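You operate a simulated robot arm through the tools that you are given. There is no shell and no other tool.

The job below is to be done with a simulated robot arm. You get a single attempt, and the scene is never put back.

TASK
Turn the hot oven's dial down to 40 and load the wet foil.
Fine: dial to 40, drawer open, hands out till the read-out shows 45 C or less; shut and latch, heat left on, no blisters.

The check looks at the end state, three seconds after you hand in, the way a careful person would. Anything else that was tipped, shoved, dropped, spilled or broken makes it a failure.

THE ROBOT
A 7-joint arm with a two-finger parallel gripper, fixed in place. Base frame: the origin is on the floor under the middle of its stand, x ahead of it, y to its left, z up; the work surface is at about z = 113.7. Lengths are in cm, angles in rad, forces in N, time in s.
It reaches about 137.2 cm from its shoulder. Its first joint turns from -2.601 to 2.601 rad. Payload 3.43 kg.
Tool frame: the origin (TCP) lies between the finger pads and is the grasp point; the fingertips stand 3 cm ahead of it; z points along the fingers, y is the line along which they close. The gripper opens to 9.4 cm. The fingers are 2.8 cm wide and 1 cm thick; the gripper's body (5 by 9.6 cm) begins 5.5 cm behind the TCP.
Orientation is that of the tool frame in the base frame, as a unit quaternion [w, x, y, z]. With the fingers straight down and closing along the base's y, the tool's x points along the base's -x, its y along +y and its z along -z.

THE INTERFACE
- The arm moves only by the tool servo_tool. Its argument "motion" is a list of rows, each an object of numbers (a shift or turn left out is 0, a gripper value left out holds the last): "tx", "ty", "tz": the shift along the base's x, y, z in mm; "ax", "ay", "az": the turn, a rotation vector about the base's x, y, z in rad; "gripper": the closure in counts, from 0 (fully open) to 255 (shut). In form: [{"tx": .., "ty": .., "tz": .., "ax": .., "ay": .., "az": .., "gripper": ..}, ...]. A call has 1 to 20 rows; each row shifts and turns the commanded pose from where the row before left it. A row lasts 0.2 s, in which the tool goes at most 5 cm and 0.15 rad; a call with a longer step from one row to the next is refused whole, and so is a gripper value outside its range. A pose out of reach is approached as far as the arm can. The call stops where the force on the tool passes 40 N (or 10 N more than at its start, if that is more) or the arm is blocked; 0.2 s more then pass. The fingers move at their own pace (about 4.5 cm/s each) and stop on an object; they squeeze with about 37 N. The grip force told is the motor's: it shows also when the fingers shut on nothing. Time passes only in rows, and 0.2 s behind the last, so rows that do not move let the fingers close. It gives the time, the measured TCP pose, the force on the tool (base axes), the opening and the grip force at its end, in the units of the frame above (readings bear some noise), with the torque about the TCP (base axes, N m) and any sound that the robot's microphone picked up.
- Cameras (640 x 400 px; columns grow to the right, rows downward): "scene" is fixed at [40.25, -64.71, 141.99]; the picture's right is [0.98, -0.18, 0.00], its down [-0.05, -0.27, -0.96] and it looks along [0.17, 0.95, -0.28] (base axes); focal length 373 px, centre (320, 200). "wrist" rides on the gripper at [7.6, 1.4, -10.2] in the tool frame; the picture's right is [-0.18, 0.98, 0.00], its down [-0.75, -0.14, -0.64] and it looks along [-0.63, -0.12, 0.77] (tool axes); focal length 243 px, centre (320, 200). There is no depth. A picture from a camera that has moved, and an enlarged one, comes with that camera's place and axes in the base frame and with its lens. The place of the scene camera against the robot may be out by one fixed shift of up to 2.5 cm in any direction.
- capture(camera): a new picture of that camera. No time passes.
- zoom(camera, box): a new picture of the part [left, top, right, bottom] of that camera's present view, enlarged. No time passes.
- hand_in(): hands the job in; it is judged then, once.

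Nothing tells you positions but the pictures and the camera data. Unless the task says otherwise, let go and move clear before handing in.

The tools are called after ">>>" as a command line: name --argument value ..., lists and objects as JSON in quotes. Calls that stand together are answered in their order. servo_tool: Moves the arm, as the interface text tells. Its arguments: {"type":"object","properties":{"motion":{"type":"array"}},"required":["motion"]} The other tools are called the same way: capture (camera) takes a picture; zoom (camera, box) takes an enlarged picture of a part of a camera's view; hand_in () hands the job in.

At the start:

```text
time_s: 0.0
tcp_pos: [33.73, 92.89, 121.46]
orientation: [0.0, 0.001, 1.0, 0.0]
force: [-0.2, -0.9, 0.3]
ft_torque: [0.0, 0.03, 0.0]
gripper_width: 9.4
grip_force: 0.0
```

scene: 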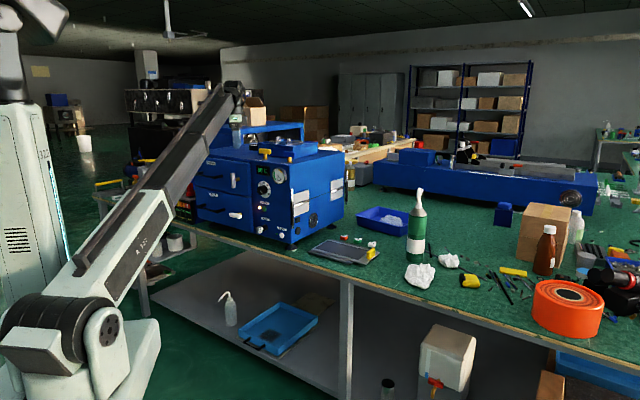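
wrist: 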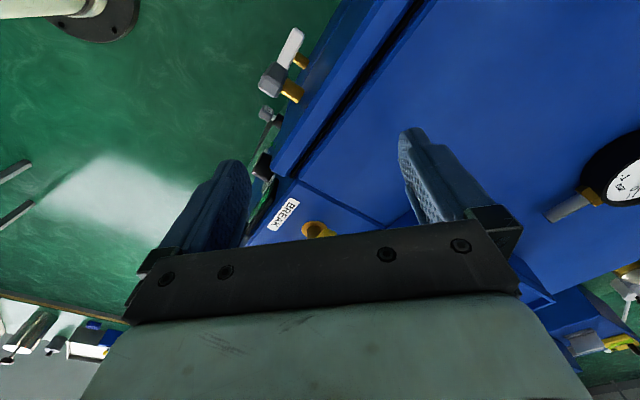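

I see a blue oven-like box on the bench, with the arm reaching behind or over it. I'll look closely at it before moving anything.

>>> zoom --camera "scene" --box '[170, 70, 360, 260]'

>>> zoom --camera "scene" --box '[240, 150, 340, 250]'

>>> zoom --camera "scene" --box '[300, 180, 480, 300]'

>>> capture --camera "wrist"

```text
2.11 times, centred on (265, 165) of scene
camera zoom: at [40.25, -64.71, 141.99], right [0.98, -0.18, 0.0], down [-0.05, -0.27, -0.96], along [0.17, 0.95, -0.28], focal length 784 px, centre (436, 274)
```

zoom: 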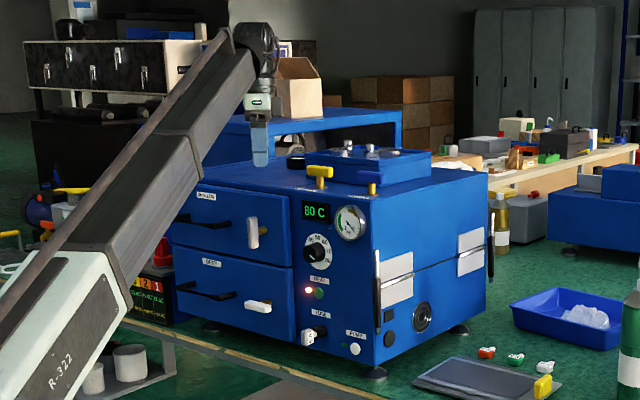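

```text
4.00 times, centred on (290, 200) of scene
camera zoom: at [40.25, -64.71, 141.99], right [0.98, -0.18, 0.0], down [-0.05, -0.27, -0.96], along [0.17, 0.95, -0.28], focal length 1490 px, centre (440, 200)
```

zoom: 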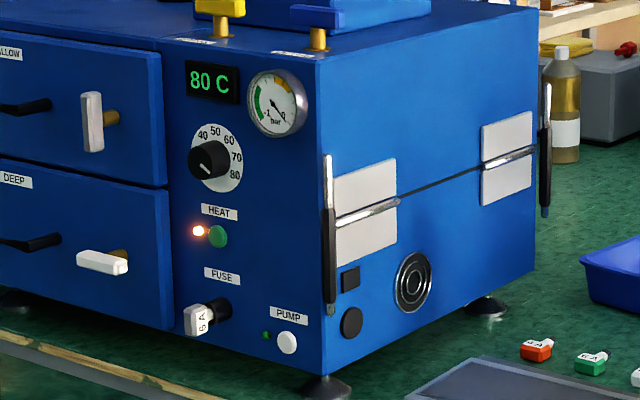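

```text
3.33 times, centred on (390, 240) of scene
camera zoom: at [40.25, -64.71, 141.99], right [0.98, -0.18, 0.0], down [-0.05, -0.27, -0.96], along [0.17, 0.95, -0.28], focal length 1242 px, centre (87, 67)
```

zoom: 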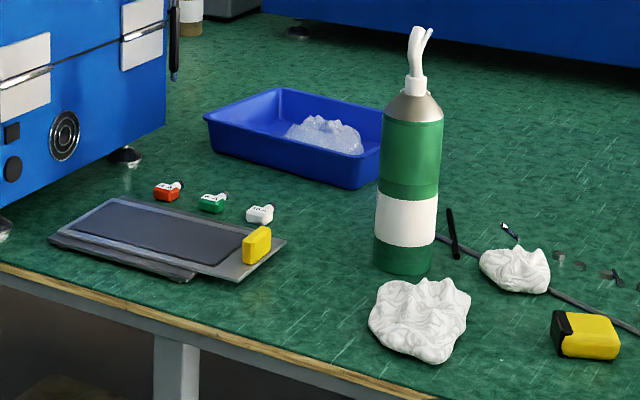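

```text
taken
camera wrist: at [26.0, 94.3, 131.62], right [0.18, 0.98, 0.0], down [0.75, -0.14, 0.64], along [0.63, -0.12, -0.77], focal length 243 px, centre (320, 200)
```

wrist: 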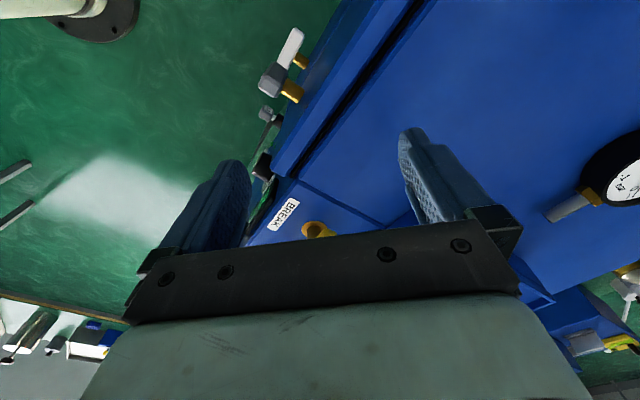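

The blue oven's top seems to be at about z = 113.7, with the bench lower, near z = 80, and the gripper hovering over the oven's front edge. I need closer views of the panel, drawers, gauge and foil.

>>> zoom --camera "scene" --box '[240, 150, 300, 190]'

>>> zoom --camera "scene" --box '[240, 190, 300, 250]'

>>> zoom --camera "scene" --box '[190, 155, 250, 235]'

>>> zoom --camera "scene" --box '[300, 225, 400, 275]'

>>> zoom --camera "scene" --box '[195, 100, 335, 170]'

>>> zoom --camera "wrist" --box '[220, 0, 440, 260]'

```text
10.00 times, centred on (270, 170) of scene
camera zoom: at [40.25, -64.71, 141.99], right [0.98, -0.18, 0.0], down [-0.05, -0.27, -0.96], along [0.17, 0.95, -0.28], focal length 3726 px, centre (820, 500)
```

zoom: 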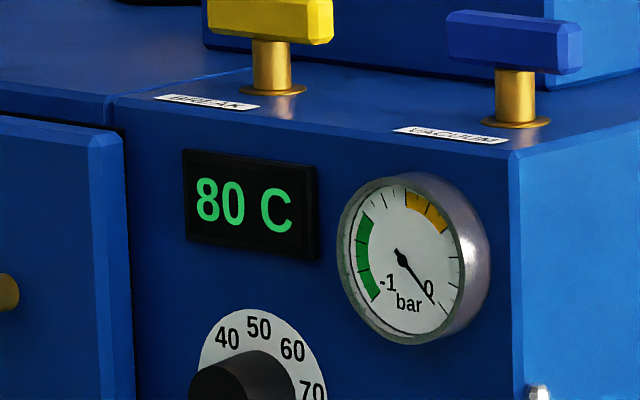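

```text
6.67 times, centred on (270, 220) of scene
camera zoom: at [40.25, -64.71, 141.99], right [0.98, -0.18, 0.0], down [-0.05, -0.27, -0.96], along [0.17, 0.95, -0.28], focal length 2484 px, centre (653, 67)
```

zoom: 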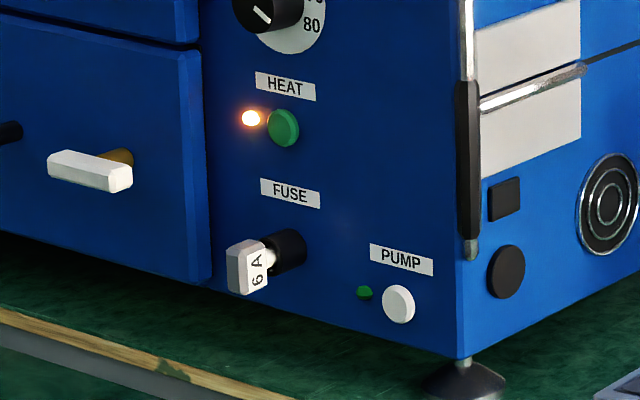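

```text
5.00 times, centred on (220, 195) of scene
camera zoom: at [40.25, -64.71, 141.99], right [0.98, -0.18, 0.0], down [-0.05, -0.27, -0.96], along [0.17, 0.95, -0.28], focal length 1863 px, centre (820, 225)
```

zoom: 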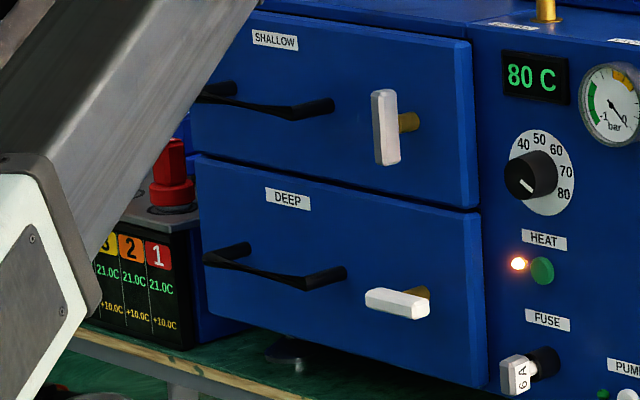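

```text
6.40 times, centred on (350, 250) of scene
camera zoom: at [40.25, -64.71, 141.99], right [0.98, -0.18, 0.0], down [-0.05, -0.27, -0.96], along [0.17, 0.95, -0.28], focal length 2384 px, centre (128, -120)
```

zoom: 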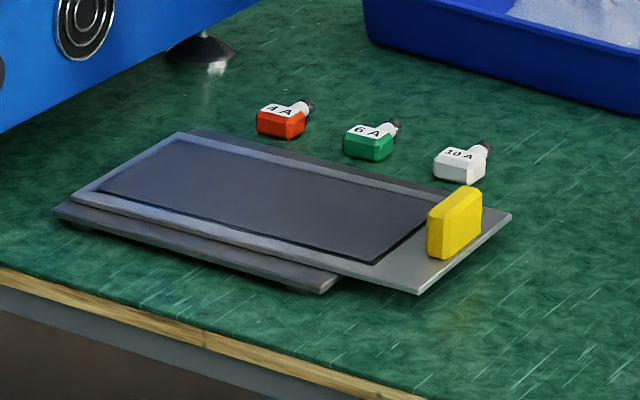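

```text
4.57 times, centred on (265, 135) of scene
camera zoom: at [40.25, -64.71, 141.99], right [0.98, -0.18, 0.0], down [-0.05, -0.27, -0.96], along [0.17, 0.95, -0.28], focal length 1703 px, centre (571, 497)
```

zoom: 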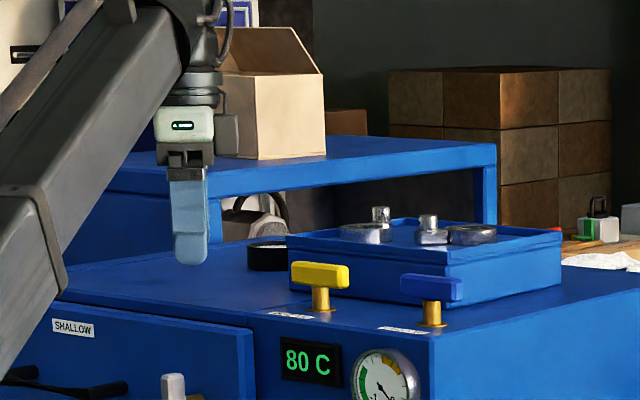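

```text
1.54 times, centred on (330, 130) of wrist
camera zoom: at [26.0, 94.3, 131.62], right [0.18, 0.98, 0.0], down [0.75, -0.14, 0.64], along [0.63, -0.12, -0.77], focal length 373 px, centre (305, 308)
```

zoom: 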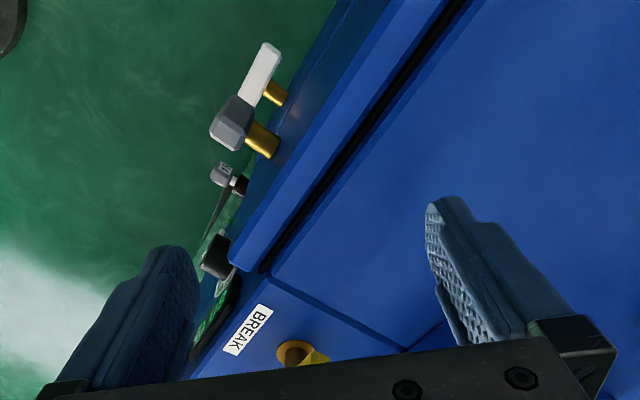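

The gauge reads 0 bar, the pump is off, the heat lamp is lit and the read-out is 80 C. The foil plate with the yellow tab lies on the bench to the right of the oven. I'll lift clear, back off from the oven and turn square to its front, which is at about 45° in the base frame.

>>> servo_tool --motion '[{"tz": 30}, {"tz": 30}, {"tx": -28, "ty": -28, "az": 0.098}, {"tx": -28, "ty": -28, "az": 0.098}, {"tx": -28, "ty": -28, "az": 0.098}, {"tx": -28, "ty": -28, "az": 0.098}, {"tx": -28, "ty": -28, "az": 0.098}, {"tx": -28, "ty": -28, "az": 0.098}, {"tx": -28, "ty": -28, "az": 0.098}, {"tx": -28, "ty": -28, "az": 0.098}]'

>>> capture --camera "scene"

>>> capture --camera "wrist"

```text
time_s: 2.2
tcp_pos: [12.5, 75.49, 117.11]
orientation: [0.004, -0.383, 0.924, 0.008]
force: [0.5, 0.0, 0.2]
ft_torque: [0.0, 0.04, 0.03]
gripper_width: 9.39
grip_force: 0.2
out of reach, approached as far as the arm can: row 2, 3, 4, 5, 6, 7, 8, 9, 10
```

```text
taken
```

scene: 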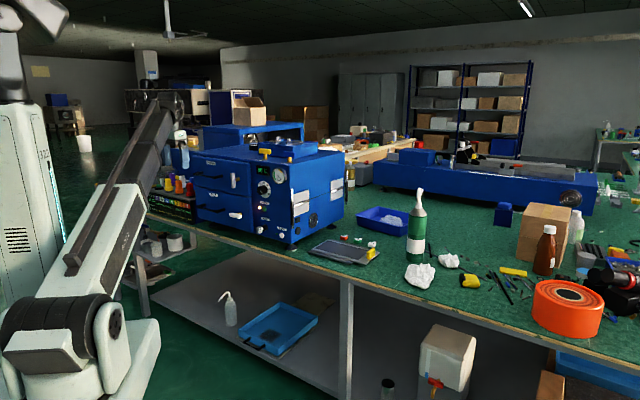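

```text
taken
camera wrist: at [5.88, 70.92, 127.24], right [-0.56, 0.83, 0.01], down [0.63, 0.42, 0.65], along [0.53, 0.38, -0.76], focal length 243 px, centre (320, 200)
```

wrist: 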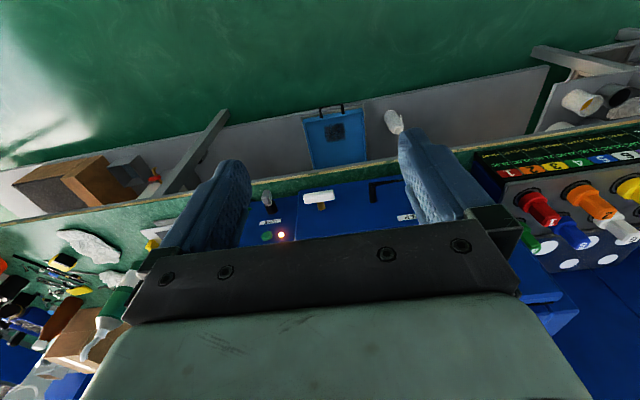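

The arm couldn't hold that height with the tool pointing straight down, so it stopped around (12.5, 75.5, 117), well clear of the oven. Next I'll pitch the tool to horizontal, facing the oven, while lowering slightly.

>>> servo_tool --motion '[{"tz": -10, "ax": 0.1009, "ay": -0.1009}, {"tz": -10, "ax": 0.1009, "ay": -0.1009}, {"tz": -10, "ax": 0.1009, "ay": -0.1009}, {"tz": -10, "ax": 0.1009, "ay": -0.1009}, {"tz": -10, "ax": 0.1009, "ay": -0.1009}, {"tz": -10, "ax": 0.1009, "ay": -0.1009}, {"ax": 0.1009, "ay": -0.1009}, {"ax": 0.1009, "ay": -0.1009}, {"ax": 0.1009, "ay": -0.1009}, {"ax": 0.1009, "ay": -0.1009}, {"ax": 0.1009, "ay": -0.1009}]'

>>> capture --camera "scene"

>>> capture --camera "wrist"

```text
time_s: 4.6
tcp_pos: [12.29, 75.52, 111.23]
orientation: [0.653, -0.271, 0.653, 0.272]
force: [-0.2, 0.6, -0.5]
ft_torque: [-0.01, -0.02, -0.03]
gripper_width: 9.39
grip_force: 0.1
```

```text
taken
```

scene: 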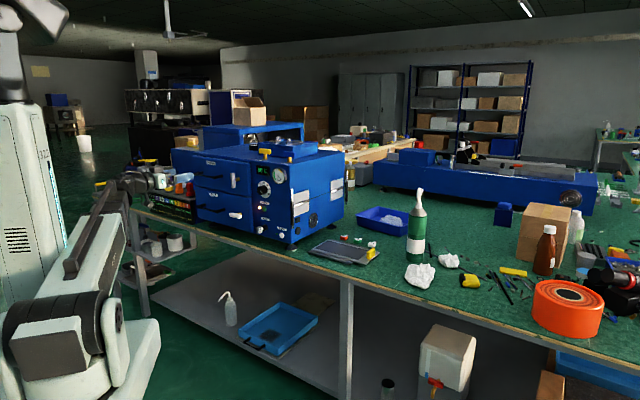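

```text
taken
camera wrist: at [3.91, 69.29, 103.48], right [-0.7, 0.69, 0.19], down [-0.35, -0.56, 0.75], along [0.63, 0.46, 0.63], focal length 243 px, centre (320, 200)
```

wrist: 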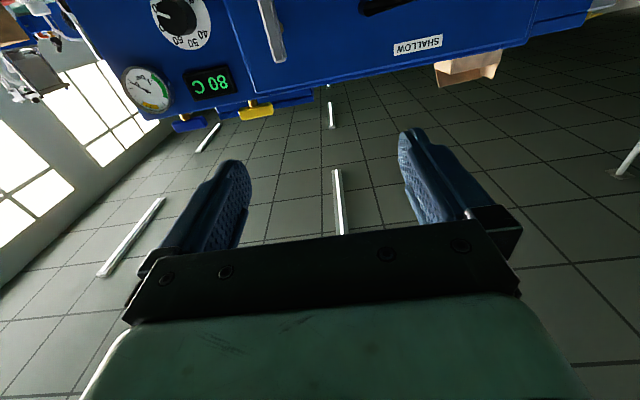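

The tool is now horizontal, aimed squarely at the oven, and the wrist picture is upside down because the camera is underneath. I'll move right and lower to survey the dial panel.

>>> servo_tool --motion '[{"tx": 25, "ty": -25, "tz": -20}, {"tx": 25, "ty": -25, "tz": -20}, {"tx": 25, "ty": -25, "tz": -20}, {"tx": 0, "ty": 0, "tz": -30}, {"tx": 0, "ty": 0, "tz": -30}]'

>>> capture --camera "wrist"

>>> capture --camera "scene"

```text
time_s: 5.8
tcp_pos: [19.88, 68.08, 99.19]
orientation: [0.653, -0.27, 0.654, 0.271]
force: [-0.2, 0.4, -0.3]
ft_torque: [0.02, 0.04, 0.01]
gripper_width: 9.39
grip_force: 0.1
```

```text
taken
camera wrist: at [11.51, 61.82, 91.51], right [-0.69, 0.69, 0.19], down [-0.35, -0.55, 0.75], along [0.63, 0.46, 0.63], focal length 243 px, centre (320, 200)
```

wrist: 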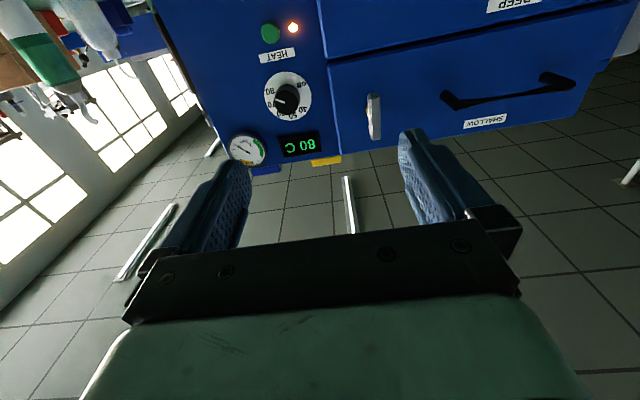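

```text
taken
```

scene: 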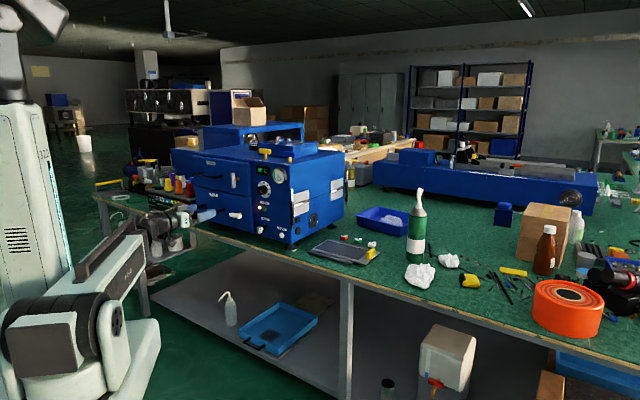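

Now I can see the dial, heat button, gauge and the shallow drawer's latch and handle from the front. I'll zoom in on the dial and latch.

>>> zoom --camera "wrist" --box '[220, 0, 340, 180]'

>>> zoom --camera "wrist" --box '[330, 0, 600, 160]'

>>> zoom --camera "wrist" --box '[250, 60, 330, 130]'

>>> zoom --camera "scene" --box '[165, 140, 345, 260]'

```text
2.22 times, centred on (280, 90) of wrist
camera zoom: at [11.51, 61.82, 91.51], right [-0.69, 0.69, 0.19], down [-0.35, -0.55, 0.75], along [0.63, 0.46, 0.63], focal length 539 px, centre (409, 444)
```

zoom: 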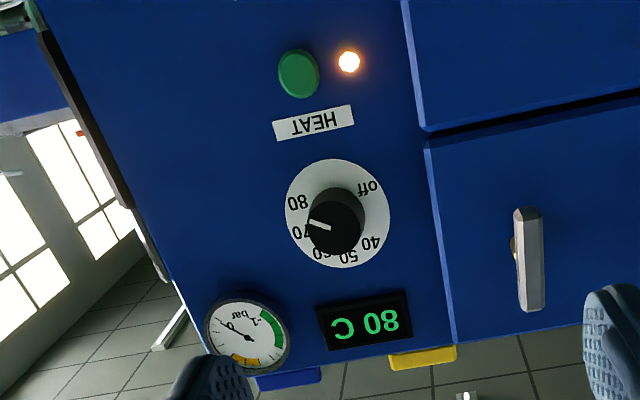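

```text
2.37 times, centred on (465, 80) of wrist
camera zoom: at [11.51, 61.82, 91.51], right [-0.69, 0.69, 0.19], down [-0.35, -0.55, 0.75], along [0.63, 0.46, 0.63], focal length 575 px, centre (-24, 484)
```

zoom: 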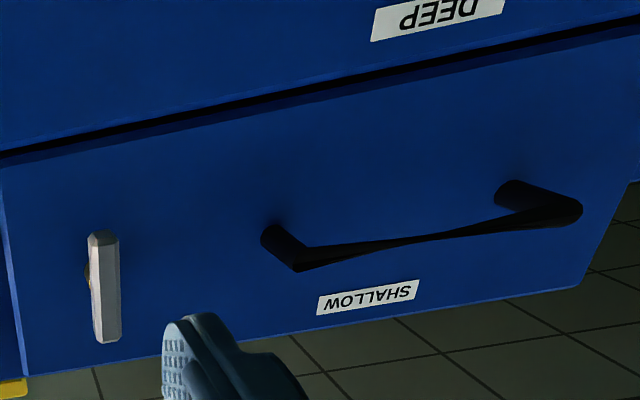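

```text
5.71 times, centred on (290, 95) of wrist
camera zoom: at [11.51, 61.82, 91.51], right [-0.69, 0.69, 0.19], down [-0.35, -0.55, 0.75], along [0.63, 0.46, 0.63], focal length 1386 px, centre (491, 800)
```

zoom: 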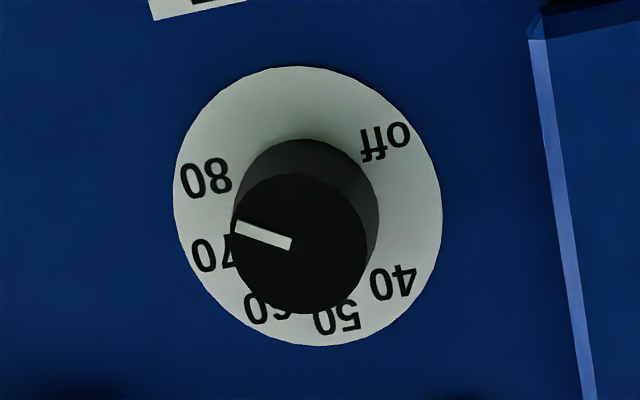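

```text
3.33 times, centred on (255, 200) of scene
camera zoom: at [40.25, -64.71, 141.99], right [0.98, -0.18, 0.0], down [-0.05, -0.27, -0.96], along [0.17, 0.95, -0.28], focal length 1242 px, centre (537, 200)
```

zoom: 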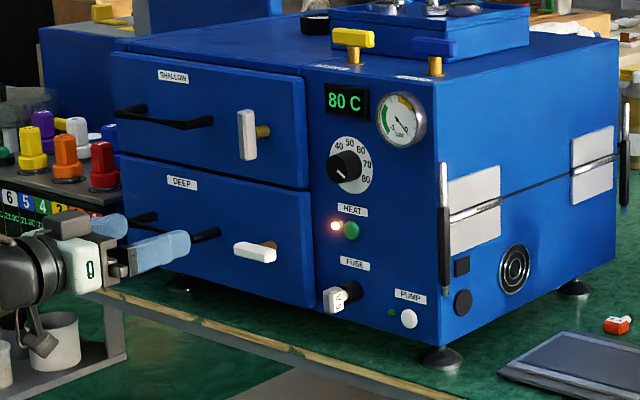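

The dial shows off/40/50/60/70/80 in roughly 40° steps with its pointer at 80, centred near T=29, z=101.5 on the panel. I need about 160° counter-clockwise, so I'll line up with it and pre-roll the wrist the other way to see how far it turns.

>>> servo_tool --motion '[{"tx": 18, "ty": -18, "tz": 12, "gripper": 100}, {"tx": 18, "ty": -18, "tz": 11}, {"ax": 0.099, "ay": 0.099}, {"ax": 0.099, "ay": 0.099}, {"ax": 0.099, "ay": 0.099}, {"ax": 0.099, "ay": 0.099}, {"ax": 0.099, "ay": 0.099}, {"ax": 0.099, "ay": 0.099}, {"ax": 0.099, "ay": 0.099}, {"ax": 0.099, "ay": 0.099}, {"ax": 0.099, "ay": 0.099}, {"ax": 0.099, "ay": 0.099}]'

>>> capture --camera "wrist"

>>> capture --camera "scene"

```text
time_s: 8.4
tcp_pos: [23.4, 64.67, 101.51]
orientation: [0.323, 0.215, 0.673, 0.629]
force: [0.1, -0.1, 0.5]
ft_torque: [0.03, -0.01, 0.0]
gripper_width: 5.72
grip_force: 0.1
out of reach, approached as far as the arm can: row 2
```

```text
taken
camera wrist: at [10.59, 62.99, 101.59], right [0.01, -0.01, 1.0], down [0.09, -1.0, -0.01], along [1.0, 0.09, -0.01], focal length 243 px, centre (320, 200)
```

wrist: 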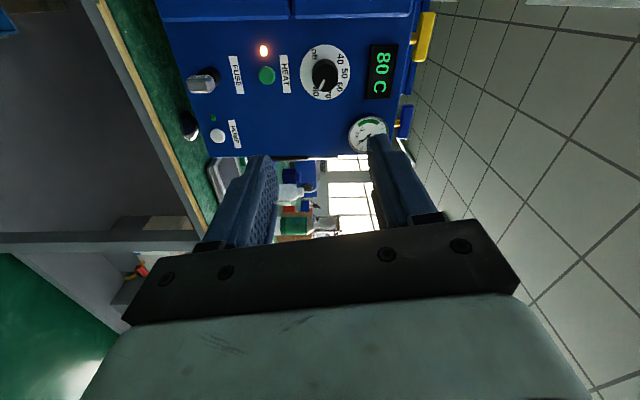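

```text
taken
```

scene: 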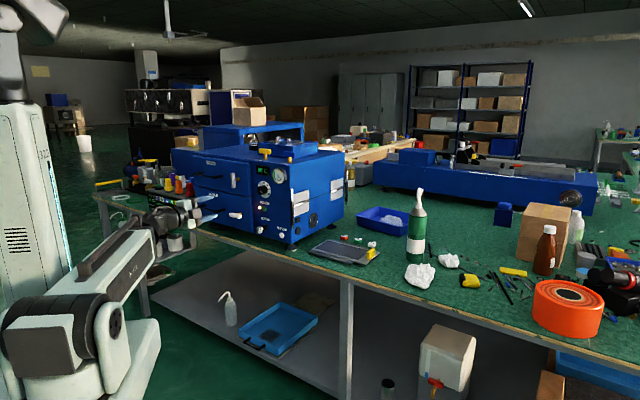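

The wrist rolled 80° freely. I'll zoom to refine the dial's position, then check the reverse roll in free air before approaching.

>>> zoom --camera "wrist" --box '[280, 30, 400, 130]'

>>> servo_tool --motion '[{"ax": -0.099, "ay": -0.099}, {"ax": -0.099, "ay": -0.099}, {"ax": -0.099, "ay": -0.099}, {"ax": -0.099, "ay": -0.099}, {"ax": -0.099, "ay": -0.099}, {"ax": -0.099, "ay": -0.099}, {"ax": -0.099, "ay": -0.099}, {"ax": -0.099, "ay": -0.099}, {"ax": -0.099, "ay": -0.099}, {"ax": -0.099, "ay": -0.099}, {"ax": -0.099, "ay": -0.099}, {"ax": -0.099, "ay": -0.099}, {"ax": -0.099, "ay": -0.099}, {"ax": -0.099, "ay": -0.099}, {"ax": -0.099, "ay": -0.099}, {"ax": -0.099, "ay": -0.099}, {"ax": -0.099, "ay": -0.099}, {"ax": -0.099, "ay": -0.099}, {"ax": -0.099, "ay": -0.099}, {"ax": -0.099, "ay": -0.099}]'

>>> capture --camera "wrist"

>>> capture --camera "scene"

```text
4.00 times, centred on (340, 80) of wrist
camera zoom: at [10.59, 62.99, 101.59], right [0.01, -0.01, 1.0], down [0.09, -1.0, -0.01], along [1.0, 0.09, -0.01], focal length 970 px, centre (240, 680)
```

zoom: 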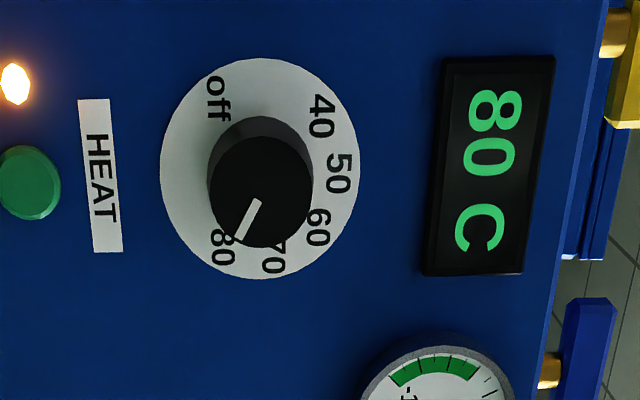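

```text
time_s: 12.6
tcp_pos: [23.42, 64.69, 101.51]
orientation: [0.673, -0.628, 0.326, -0.214]
force: [0.1, -0.1, 0.1]
ft_torque: [-0.02, -0.01, 0.0]
gripper_width: 5.72
grip_force: 0.1
```

```text
taken
camera wrist: at [21.19, 52.38, 98.74], right [-0.25, 0.25, -0.94], down [-0.96, 0.06, 0.27], along [0.12, 0.97, 0.22], focal length 243 px, centre (320, 200)
```

wrist: 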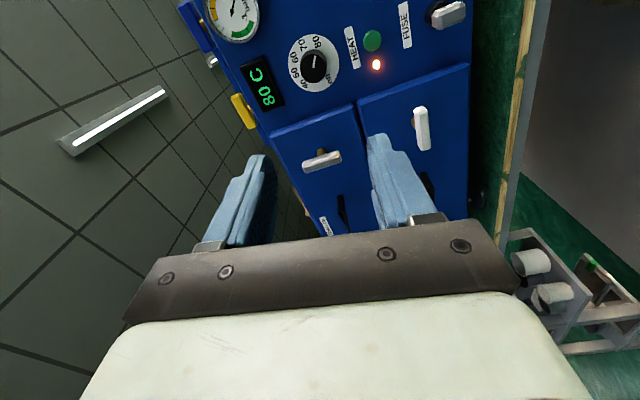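

```text
taken
```

scene: 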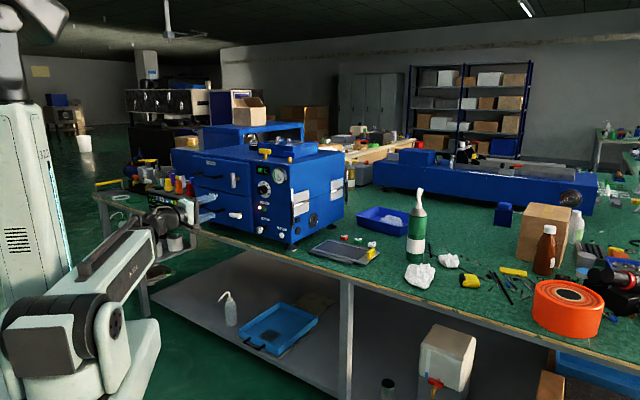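

The wrist has the full 160° range. From three views the dial centre is at T=28.5, z=102.2, with the panel at N≈90.9 and the knob protruding about 3.3 cm at 3.5 cm diameter. I'll roll back to the start angle and come up just short of the knob.

>>> servo_tool --motion '[{"ax": 0.099, "ay": 0.099}, {"ax": 0.099, "ay": 0.099}, {"ax": 0.099, "ay": 0.099}, {"ax": 0.099, "ay": 0.099}, {"ax": 0.099, "ay": 0.099}, {"ax": 0.099, "ay": 0.099}, {"ax": 0.099, "ay": 0.099}, {"ax": 0.099, "ay": 0.099}, {"ax": 0.099, "ay": 0.099}, {"ax": 0.099, "ay": 0.099}, {"tx": 5, "ty": -5, "tz": 7, "ax": 0.099, "ay": 0.099}, {"ax": 0.099, "ay": 0.099}, {"ax": 0.099, "ay": 0.099}, {"ax": 0.099, "ay": 0.099}, {"tx": 23, "ty": 23, "ax": 0.099, "ay": 0.099}, {"tx": 23, "ty": 23, "ax": 0.099, "ay": 0.099}, {"tx": 23, "ty": 23, "ax": 0.099, "ay": 0.099}, {"tx": 23, "ty": 23, "ax": 0.099, "ay": 0.099}, {"tx": 23, "ty": 23, "ax": 0.099, "ay": 0.099}, {"tx": 23, "ty": 23, "ax": 0.099, "ay": 0.099}]'

>>> capture --camera "wrist"

>>> zoom --camera "scene" --box '[165, 140, 345, 260]'

```text
time_s: 16.8
tcp_pos: [37.75, 78.47, 102.34]
orientation: [0.324, 0.214, 0.674, 0.629]
force: [0.1, 0.3, -0.3]
ft_torque: [0.05, -0.02, 0.03]
gripper_width: 5.71
grip_force: 0.0
out of reach, approached as far as the arm can: row 11
```

```text
taken
camera wrist: at [24.96, 76.76, 102.31], right [0.01, -0.01, 1.0], down [0.09, -1.0, -0.01], along [1.0, 0.09, -0.01], focal length 243 px, centre (320, 200)
```

wrist: 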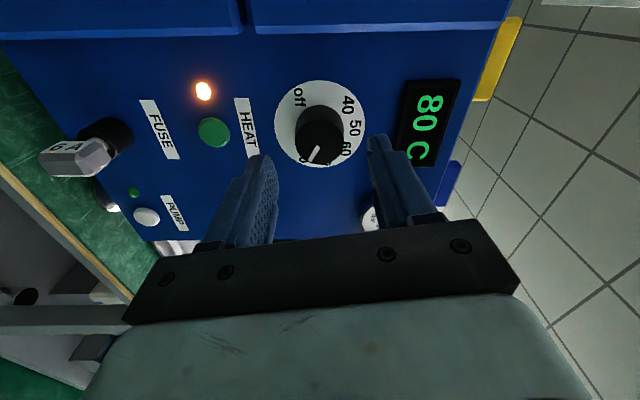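

```text
3.33 times, centred on (255, 200) of scene
camera zoom: at [40.25, -64.71, 141.99], right [0.98, -0.18, 0.0], down [-0.05, -0.27, -0.96], along [0.17, 0.95, -0.28], focal length 1242 px, centre (537, 200)
```

zoom: 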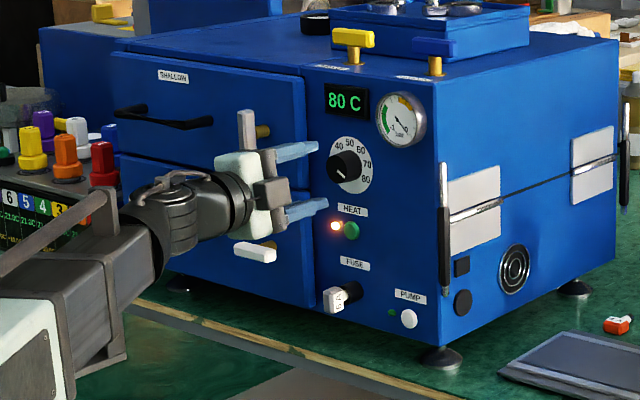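

The TCP is lined up with the knob to within about 2 mm. I'll go in about 4.8 cm and close on it.

>>> servo_tool --motion '[{"tx": 12, "ty": 11, "gripper": 100}, {"tx": 12, "ty": 11}, {"tx": 10, "ty": 10}, {}, {"gripper": 255}, {}, {}, {}]'

>>> capture --camera "wrist"

>>> zoom --camera "scene" --box '[220, 140, 310, 230]'

```text
time_s: 18.6
tcp_pos: [41.15, 81.64, 102.08]
orientation: [0.324, 0.214, 0.674, 0.628]
force: [1.2, 1.2, 3.0]
ft_torque: [-0.01, -0.08, 0.15]
gripper_width: 3.64
grip_force: 44.9
```

```text
taken
camera wrist: at [28.32, 79.9, 102.23], right [0.01, -0.01, 1.0], down [0.09, -1.0, -0.01], along [1.0, 0.09, -0.01], focal length 243 px, centre (320, 200)
```

wrist: 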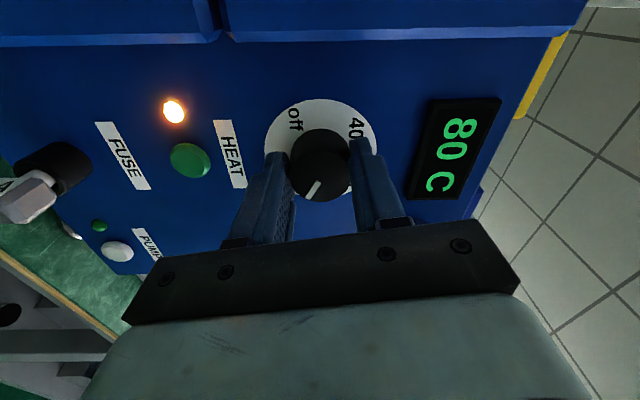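

```text
4.44 times, centred on (265, 185) of scene
camera zoom: at [40.25, -64.71, 141.99], right [0.98, -0.18, 0.0], down [-0.05, -0.27, -0.96], along [0.17, 0.95, -0.28], focal length 1656 px, centre (564, 267)
```

zoom: 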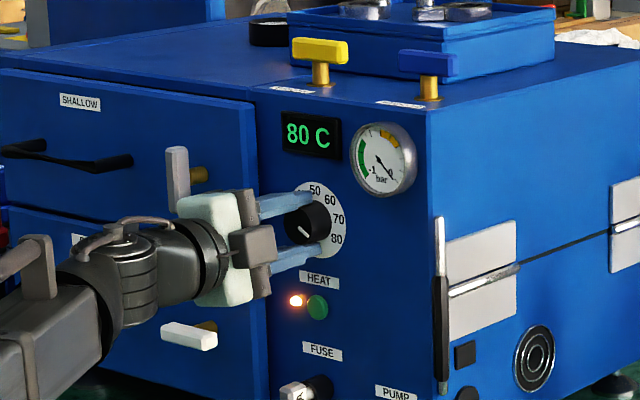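

The knob is gripped at 3.64 cm. I'll turn it counter-clockwise by half the needed angle and check it's following.

>>> servo_tool --motion '[{"ax": -0.099, "ay": -0.099}, {"ax": -0.099, "ay": -0.099}, {"ax": -0.099, "ay": -0.099}, {"ax": -0.099, "ay": -0.099}, {"ax": -0.099, "ay": -0.099}, {"ax": -0.099, "ay": -0.099}, {"ax": -0.099, "ay": -0.099}, {"ax": -0.099, "ay": -0.099}, {"ax": -0.099, "ay": -0.099}, {"ax": -0.099, "ay": -0.099}]'

>>> capture --camera "wrist"

>>> zoom --camera "scene" --box '[220, 140, 310, 230]'

```text
time_s: 20.8
tcp_pos: [41.24, 81.52, 102.12]
orientation: [0.653, -0.271, 0.654, 0.269]
force: [0.2, -19.0, -22.8]
ft_torque: [-0.28, 0.29, -0.31]
gripper_width: 3.58
grip_force: 45.1
```

```text
taken
camera wrist: at [32.87, 75.35, 94.5], right [-0.69, 0.7, 0.18], down [-0.35, -0.55, 0.76], along [0.63, 0.46, 0.63], focal length 243 px, centre (320, 200)
```

wrist: 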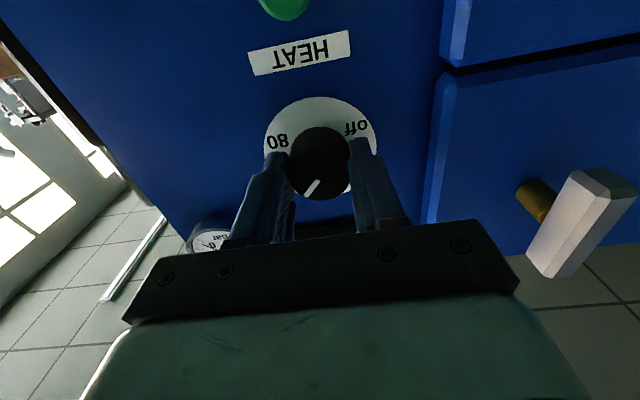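

```text
4.44 times, centred on (265, 185) of scene
camera zoom: at [40.25, -64.71, 141.99], right [0.98, -0.18, 0.0], down [-0.05, -0.27, -0.96], along [0.17, 0.95, -0.28], focal length 1656 px, centre (564, 267)
```

zoom: 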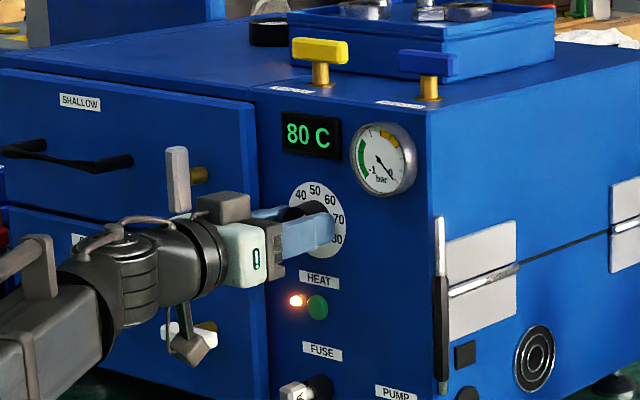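

The knob turns with the gripper. There's some side load because I'm about 2 mm off the knob's axis, so I'll relieve that and keep turning, stopping short of the full angle to check.

>>> servo_tool --motion '[{"ty": -1.8, "tz": -2.2}, {"ax": -0.099, "ay": -0.099}, {"ax": -0.099, "ay": -0.099}, {"ax": -0.099, "ay": -0.099}, {"ax": -0.099, "ay": -0.099}, {"ax": -0.099, "ay": -0.099}]'

>>> capture --camera "wrist"

>>> zoom --camera "scene" --box '[240, 160, 300, 220]'

```text
time_s: 22.3
tcp_pos: [41.36, 81.49, 102.1]
orientation: [0.707, -0.477, 0.522, 0.032]
force: [0.5, -3.4, -0.7]
ft_torque: [0.29, -0.3, 0.35]
gripper_width: 3.6
grip_force: 45.1
stopped in row 6: the force on the tool passed its limit at 41 N (the readings are from after the stop); the commanded pose is now the measured one
```

```text
taken
camera wrist: at [36.58, 71.64, 95.3], right [-0.62, 0.62, -0.49], down [-0.72, -0.19, 0.67], along [0.32, 0.76, 0.56], focal length 243 px, centre (320, 200)
```

wrist: 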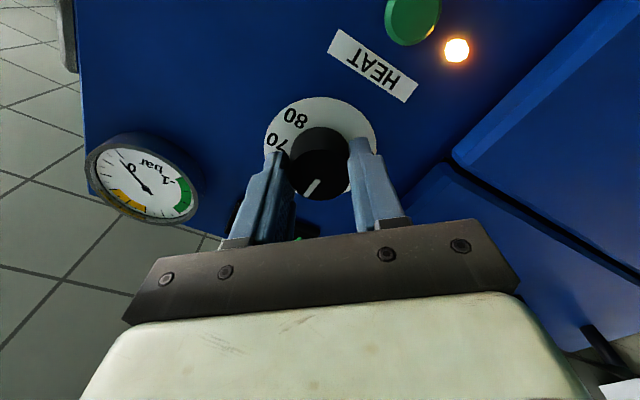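

```text
6.67 times, centred on (270, 190) of scene
camera zoom: at [40.25, -64.71, 141.99], right [0.98, -0.18, 0.0], down [-0.05, -0.27, -0.96], along [0.17, 0.95, -0.28], focal length 2484 px, centre (653, 267)
```

zoom: 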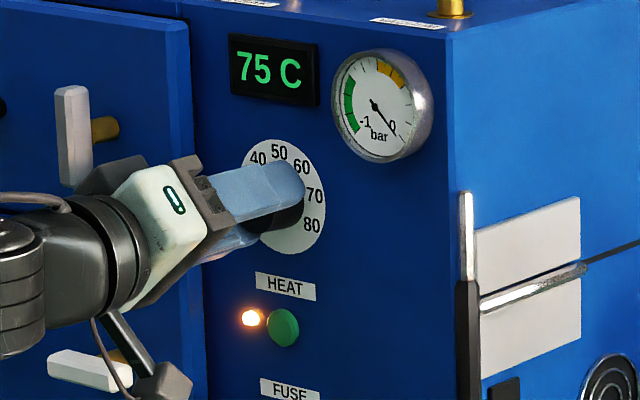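

The read-out has begun dropping (75 C). The force limit stopped the turn at about 120° of 160°, so the pointer should be near 50. The load has relaxed, so I'll continue in small steps with a slight correction.

>>> servo_tool --motion '[{}, {"ax": -0.099, "ay": -0.099, "tx": 0.3, "ty": -0.3, "tz": 0.2}, {"ax": -0.099, "ay": -0.099, "tx": 0.3, "ty": -0.3, "tz": 0.2}, {"ax": -0.099, "ay": -0.099, "tx": 0.3, "ty": -0.3, "tz": 0.2}]'

>>> zoom --camera "scene" --box '[240, 160, 300, 220]'

```text
time_s: 23.3
tcp_pos: [41.27, 81.48, 102.22]
orientation: [0.698, -0.576, 0.409, -0.117]
force: [-7.6, -0.6, -1.9]
ft_torque: [-0.34, 0.33, -1.02]
gripper_width: 3.55
grip_force: 45.2
```

```text
6.67 times, centred on (270, 190) of scene
camera zoom: at [40.25, -64.71, 141.99], right [0.98, -0.18, 0.0], down [-0.05, -0.27, -0.96], along [0.17, 0.95, -0.28], focal length 2484 px, centre (653, 267)
```

zoom: 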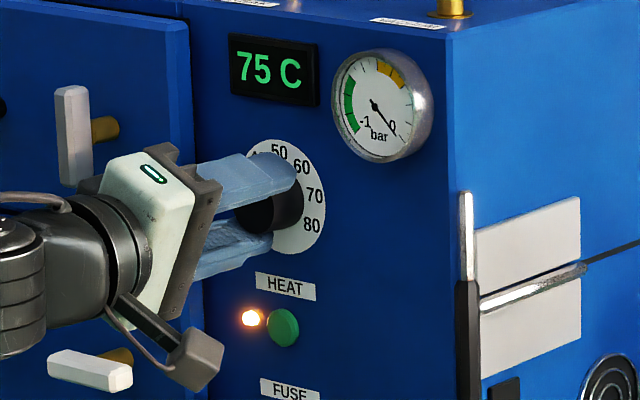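

About 144° has been turned. Two more rows should bring the pointer to 40, then I'll look before releasing.

>>> servo_tool --motion '[{"ax": -0.099, "ay": -0.099, "tx": -0.3, "ty": 0, "tz": 0}, {"ax": -0.099, "ay": -0.099, "tx": -0.3}, {}]'

>>> capture --camera "wrist"

>>> zoom --camera "scene" --box '[240, 160, 300, 220]'

```text
time_s: 24.1
tcp_pos: [41.32, 81.41, 102.13]
orientation: [0.675, -0.627, 0.326, -0.212]
force: [2.0, 2.4, -1.9]
ft_torque: [0.06, -0.09, 1.25]
gripper_width: 3.59
grip_force: 45.0
```

```text
taken
camera wrist: at [39.08, 69.15, 99.37], right [-0.25, 0.25, -0.94], down [-0.96, 0.05, 0.27], along [0.12, 0.97, 0.23], focal length 243 px, centre (320, 200)
```

wrist: 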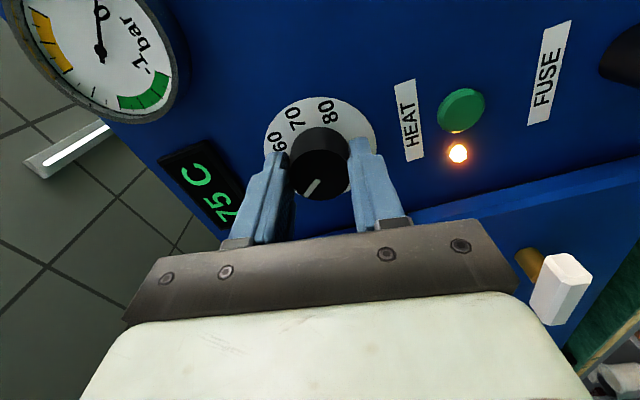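

```text
6.67 times, centred on (270, 190) of scene
camera zoom: at [40.25, -64.71, 141.99], right [0.98, -0.18, 0.0], down [-0.05, -0.27, -0.96], along [0.17, 0.95, -0.28], focal length 2484 px, centre (653, 267)
```

zoom: 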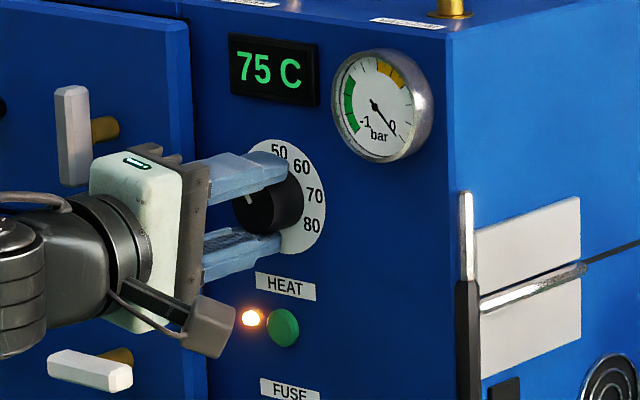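

The planned 160° is done. I'll open the fingers, back off and check the pointer.

>>> servo_tool --motion '[{"gripper": 100}, {}, {"tx": -25, "ty": -25}, {"tx": -25, "ty": -25}, {"tx": -25, "ty": -25}]'

>>> zoom --camera "wrist" --box '[230, 30, 410, 150]'

>>> zoom --camera "scene" --box '[240, 160, 300, 220]'

```text
time_s: 25.3
tcp_pos: [33.62, 74.0, 102.18]
orientation: [0.675, -0.626, 0.328, -0.212]
force: [0.6, -0.5, -0.3]
ft_torque: [-0.01, 0.0, -0.01]
gripper_width: 5.72
grip_force: 0.0
```

```text
3.33 times, centred on (320, 90) of wrist
camera zoom: at [31.4, 61.64, 99.33], right [-0.25, 0.25, -0.94], down [-0.96, 0.05, 0.27], along [0.12, 0.97, 0.23], focal length 809 px, centre (320, 567)
```

zoom: 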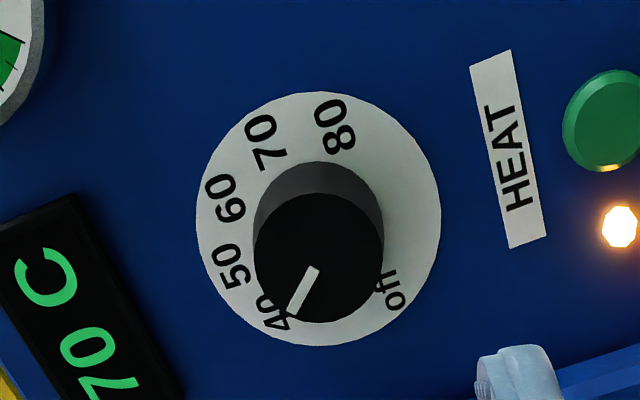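

```text
6.67 times, centred on (270, 190) of scene
camera zoom: at [40.25, -64.71, 141.99], right [0.98, -0.18, 0.0], down [-0.05, -0.27, -0.96], along [0.17, 0.95, -0.28], focal length 2484 px, centre (653, 267)
```

zoom: 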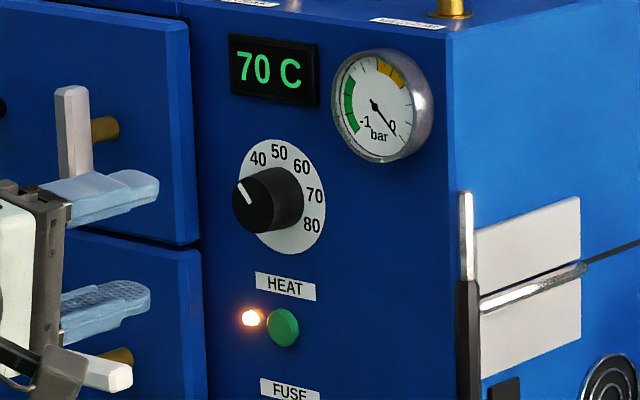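

The pointer sits on 40 and the read-out is falling (70 C), with the heat lamp still lit. Next I'll look at the drawer latches from here.

>>> capture --camera "wrist"

>>> servo_tool --motion '[{"tx": -25, "ty": -25, "ax": 0.099, "ay": 0.099}, {"tx": -25, "ty": -25, "ax": 0.099, "ay": 0.099}, {"tx": -25, "ty": -25, "ax": 0.099, "ay": 0.099}, {"tx": -20, "ty": -20, "ax": 0.099, "ay": 0.099, "gripper": 0}, {"tx": -25, "ty": 25, "tz": -20, "ax": 0.099, "ay": 0.099}, {"tx": -25, "ty": 25, "tz": -20, "ax": 0.099, "ay": 0.099}, {"tx": -25, "ty": 25, "tz": -20, "ax": 0.099, "ay": 0.099}, {"tx": -25, "ty": 25, "tz": -20, "ax": 0.099, "ay": 0.099}, {"tz": -20, "ax": 0.099, "ay": 0.099}, {"ax": 0.099, "ay": 0.099}]'

>>> capture --camera "wrist"

>>> zoom --camera "scene" --box '[165, 140, 345, 260]'

```text
taken
camera wrist: at [31.4, 61.64, 99.33], right [-0.25, 0.25, -0.94], down [-0.96, 0.05, 0.27], along [0.12, 0.97, 0.23], focal length 243 px, centre (320, 200)
```

wrist: 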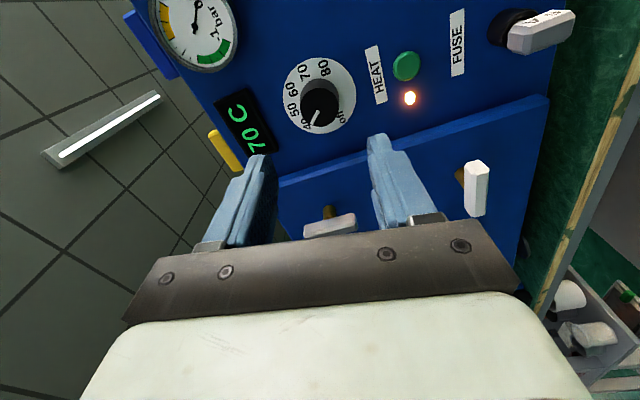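

```text
time_s: 27.5
tcp_pos: [14.23, 74.44, 92.15]
orientation: [0.653, -0.267, 0.654, 0.272]
force: [-0.2, 0.4, -0.1]
ft_torque: [0.01, -0.04, 0.0]
gripper_width: 9.41
grip_force: 0.0
```

```text
taken
camera wrist: at [5.81, 68.28, 84.49], right [-0.69, 0.69, 0.19], down [-0.35, -0.56, 0.75], along [0.63, 0.45, 0.63], focal length 243 px, centre (320, 200)
```

wrist: 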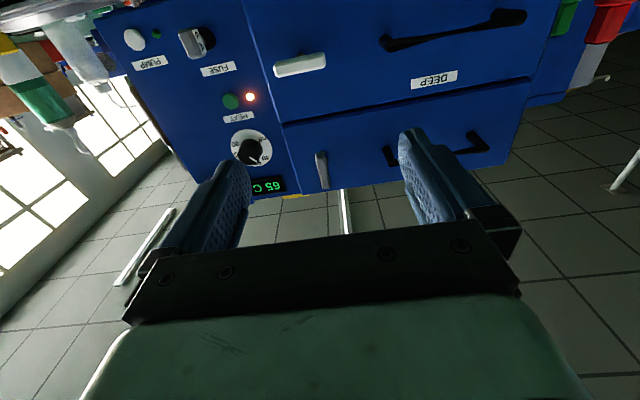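

```text
3.33 times, centred on (255, 200) of scene
camera zoom: at [40.25, -64.71, 141.99], right [0.98, -0.18, 0.0], down [-0.05, -0.27, -0.96], along [0.17, 0.95, -0.28], focal length 1242 px, centre (537, 200)
```

zoom: 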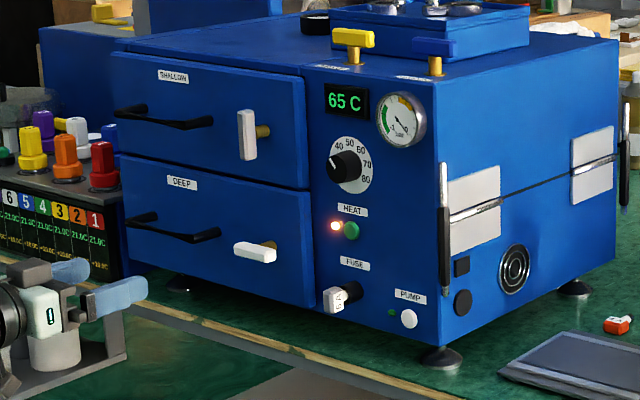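

It's already at 65 C. I'll zoom in on the latches to work out which drawer is latched.

>>> zoom --camera "wrist" --box '[230, 20, 350, 200]'

>>> zoom --camera "wrist" --box '[350, 0, 560, 180]'

>>> zoom --camera "scene" --box '[190, 155, 270, 235]'

```text
2.22 times, centred on (290, 110) of wrist
camera zoom: at [5.81, 68.28, 84.49], right [-0.69, 0.69, 0.19], down [-0.35, -0.56, 0.75], along [0.63, 0.45, 0.63], focal length 539 px, centre (387, 400)
```

zoom: 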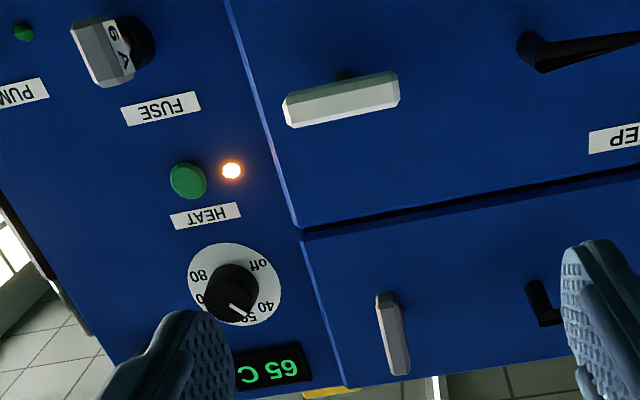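

```text
2.22 times, centred on (455, 90) of wrist
camera zoom: at [5.81, 68.28, 84.49], right [-0.69, 0.69, 0.19], down [-0.35, -0.56, 0.75], along [0.63, 0.45, 0.63], focal length 539 px, centre (20, 444)
```

zoom: 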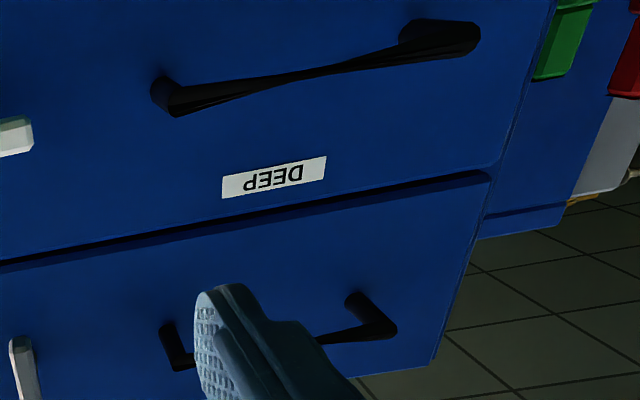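

```text
5.00 times, centred on (230, 195) of scene
camera zoom: at [40.25, -64.71, 141.99], right [0.98, -0.18, 0.0], down [-0.05, -0.27, -0.96], along [0.17, 0.95, -0.28], focal length 1863 px, centre (770, 225)
```

zoom: 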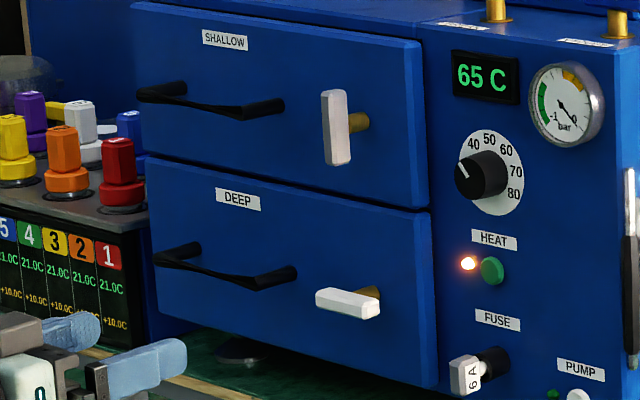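

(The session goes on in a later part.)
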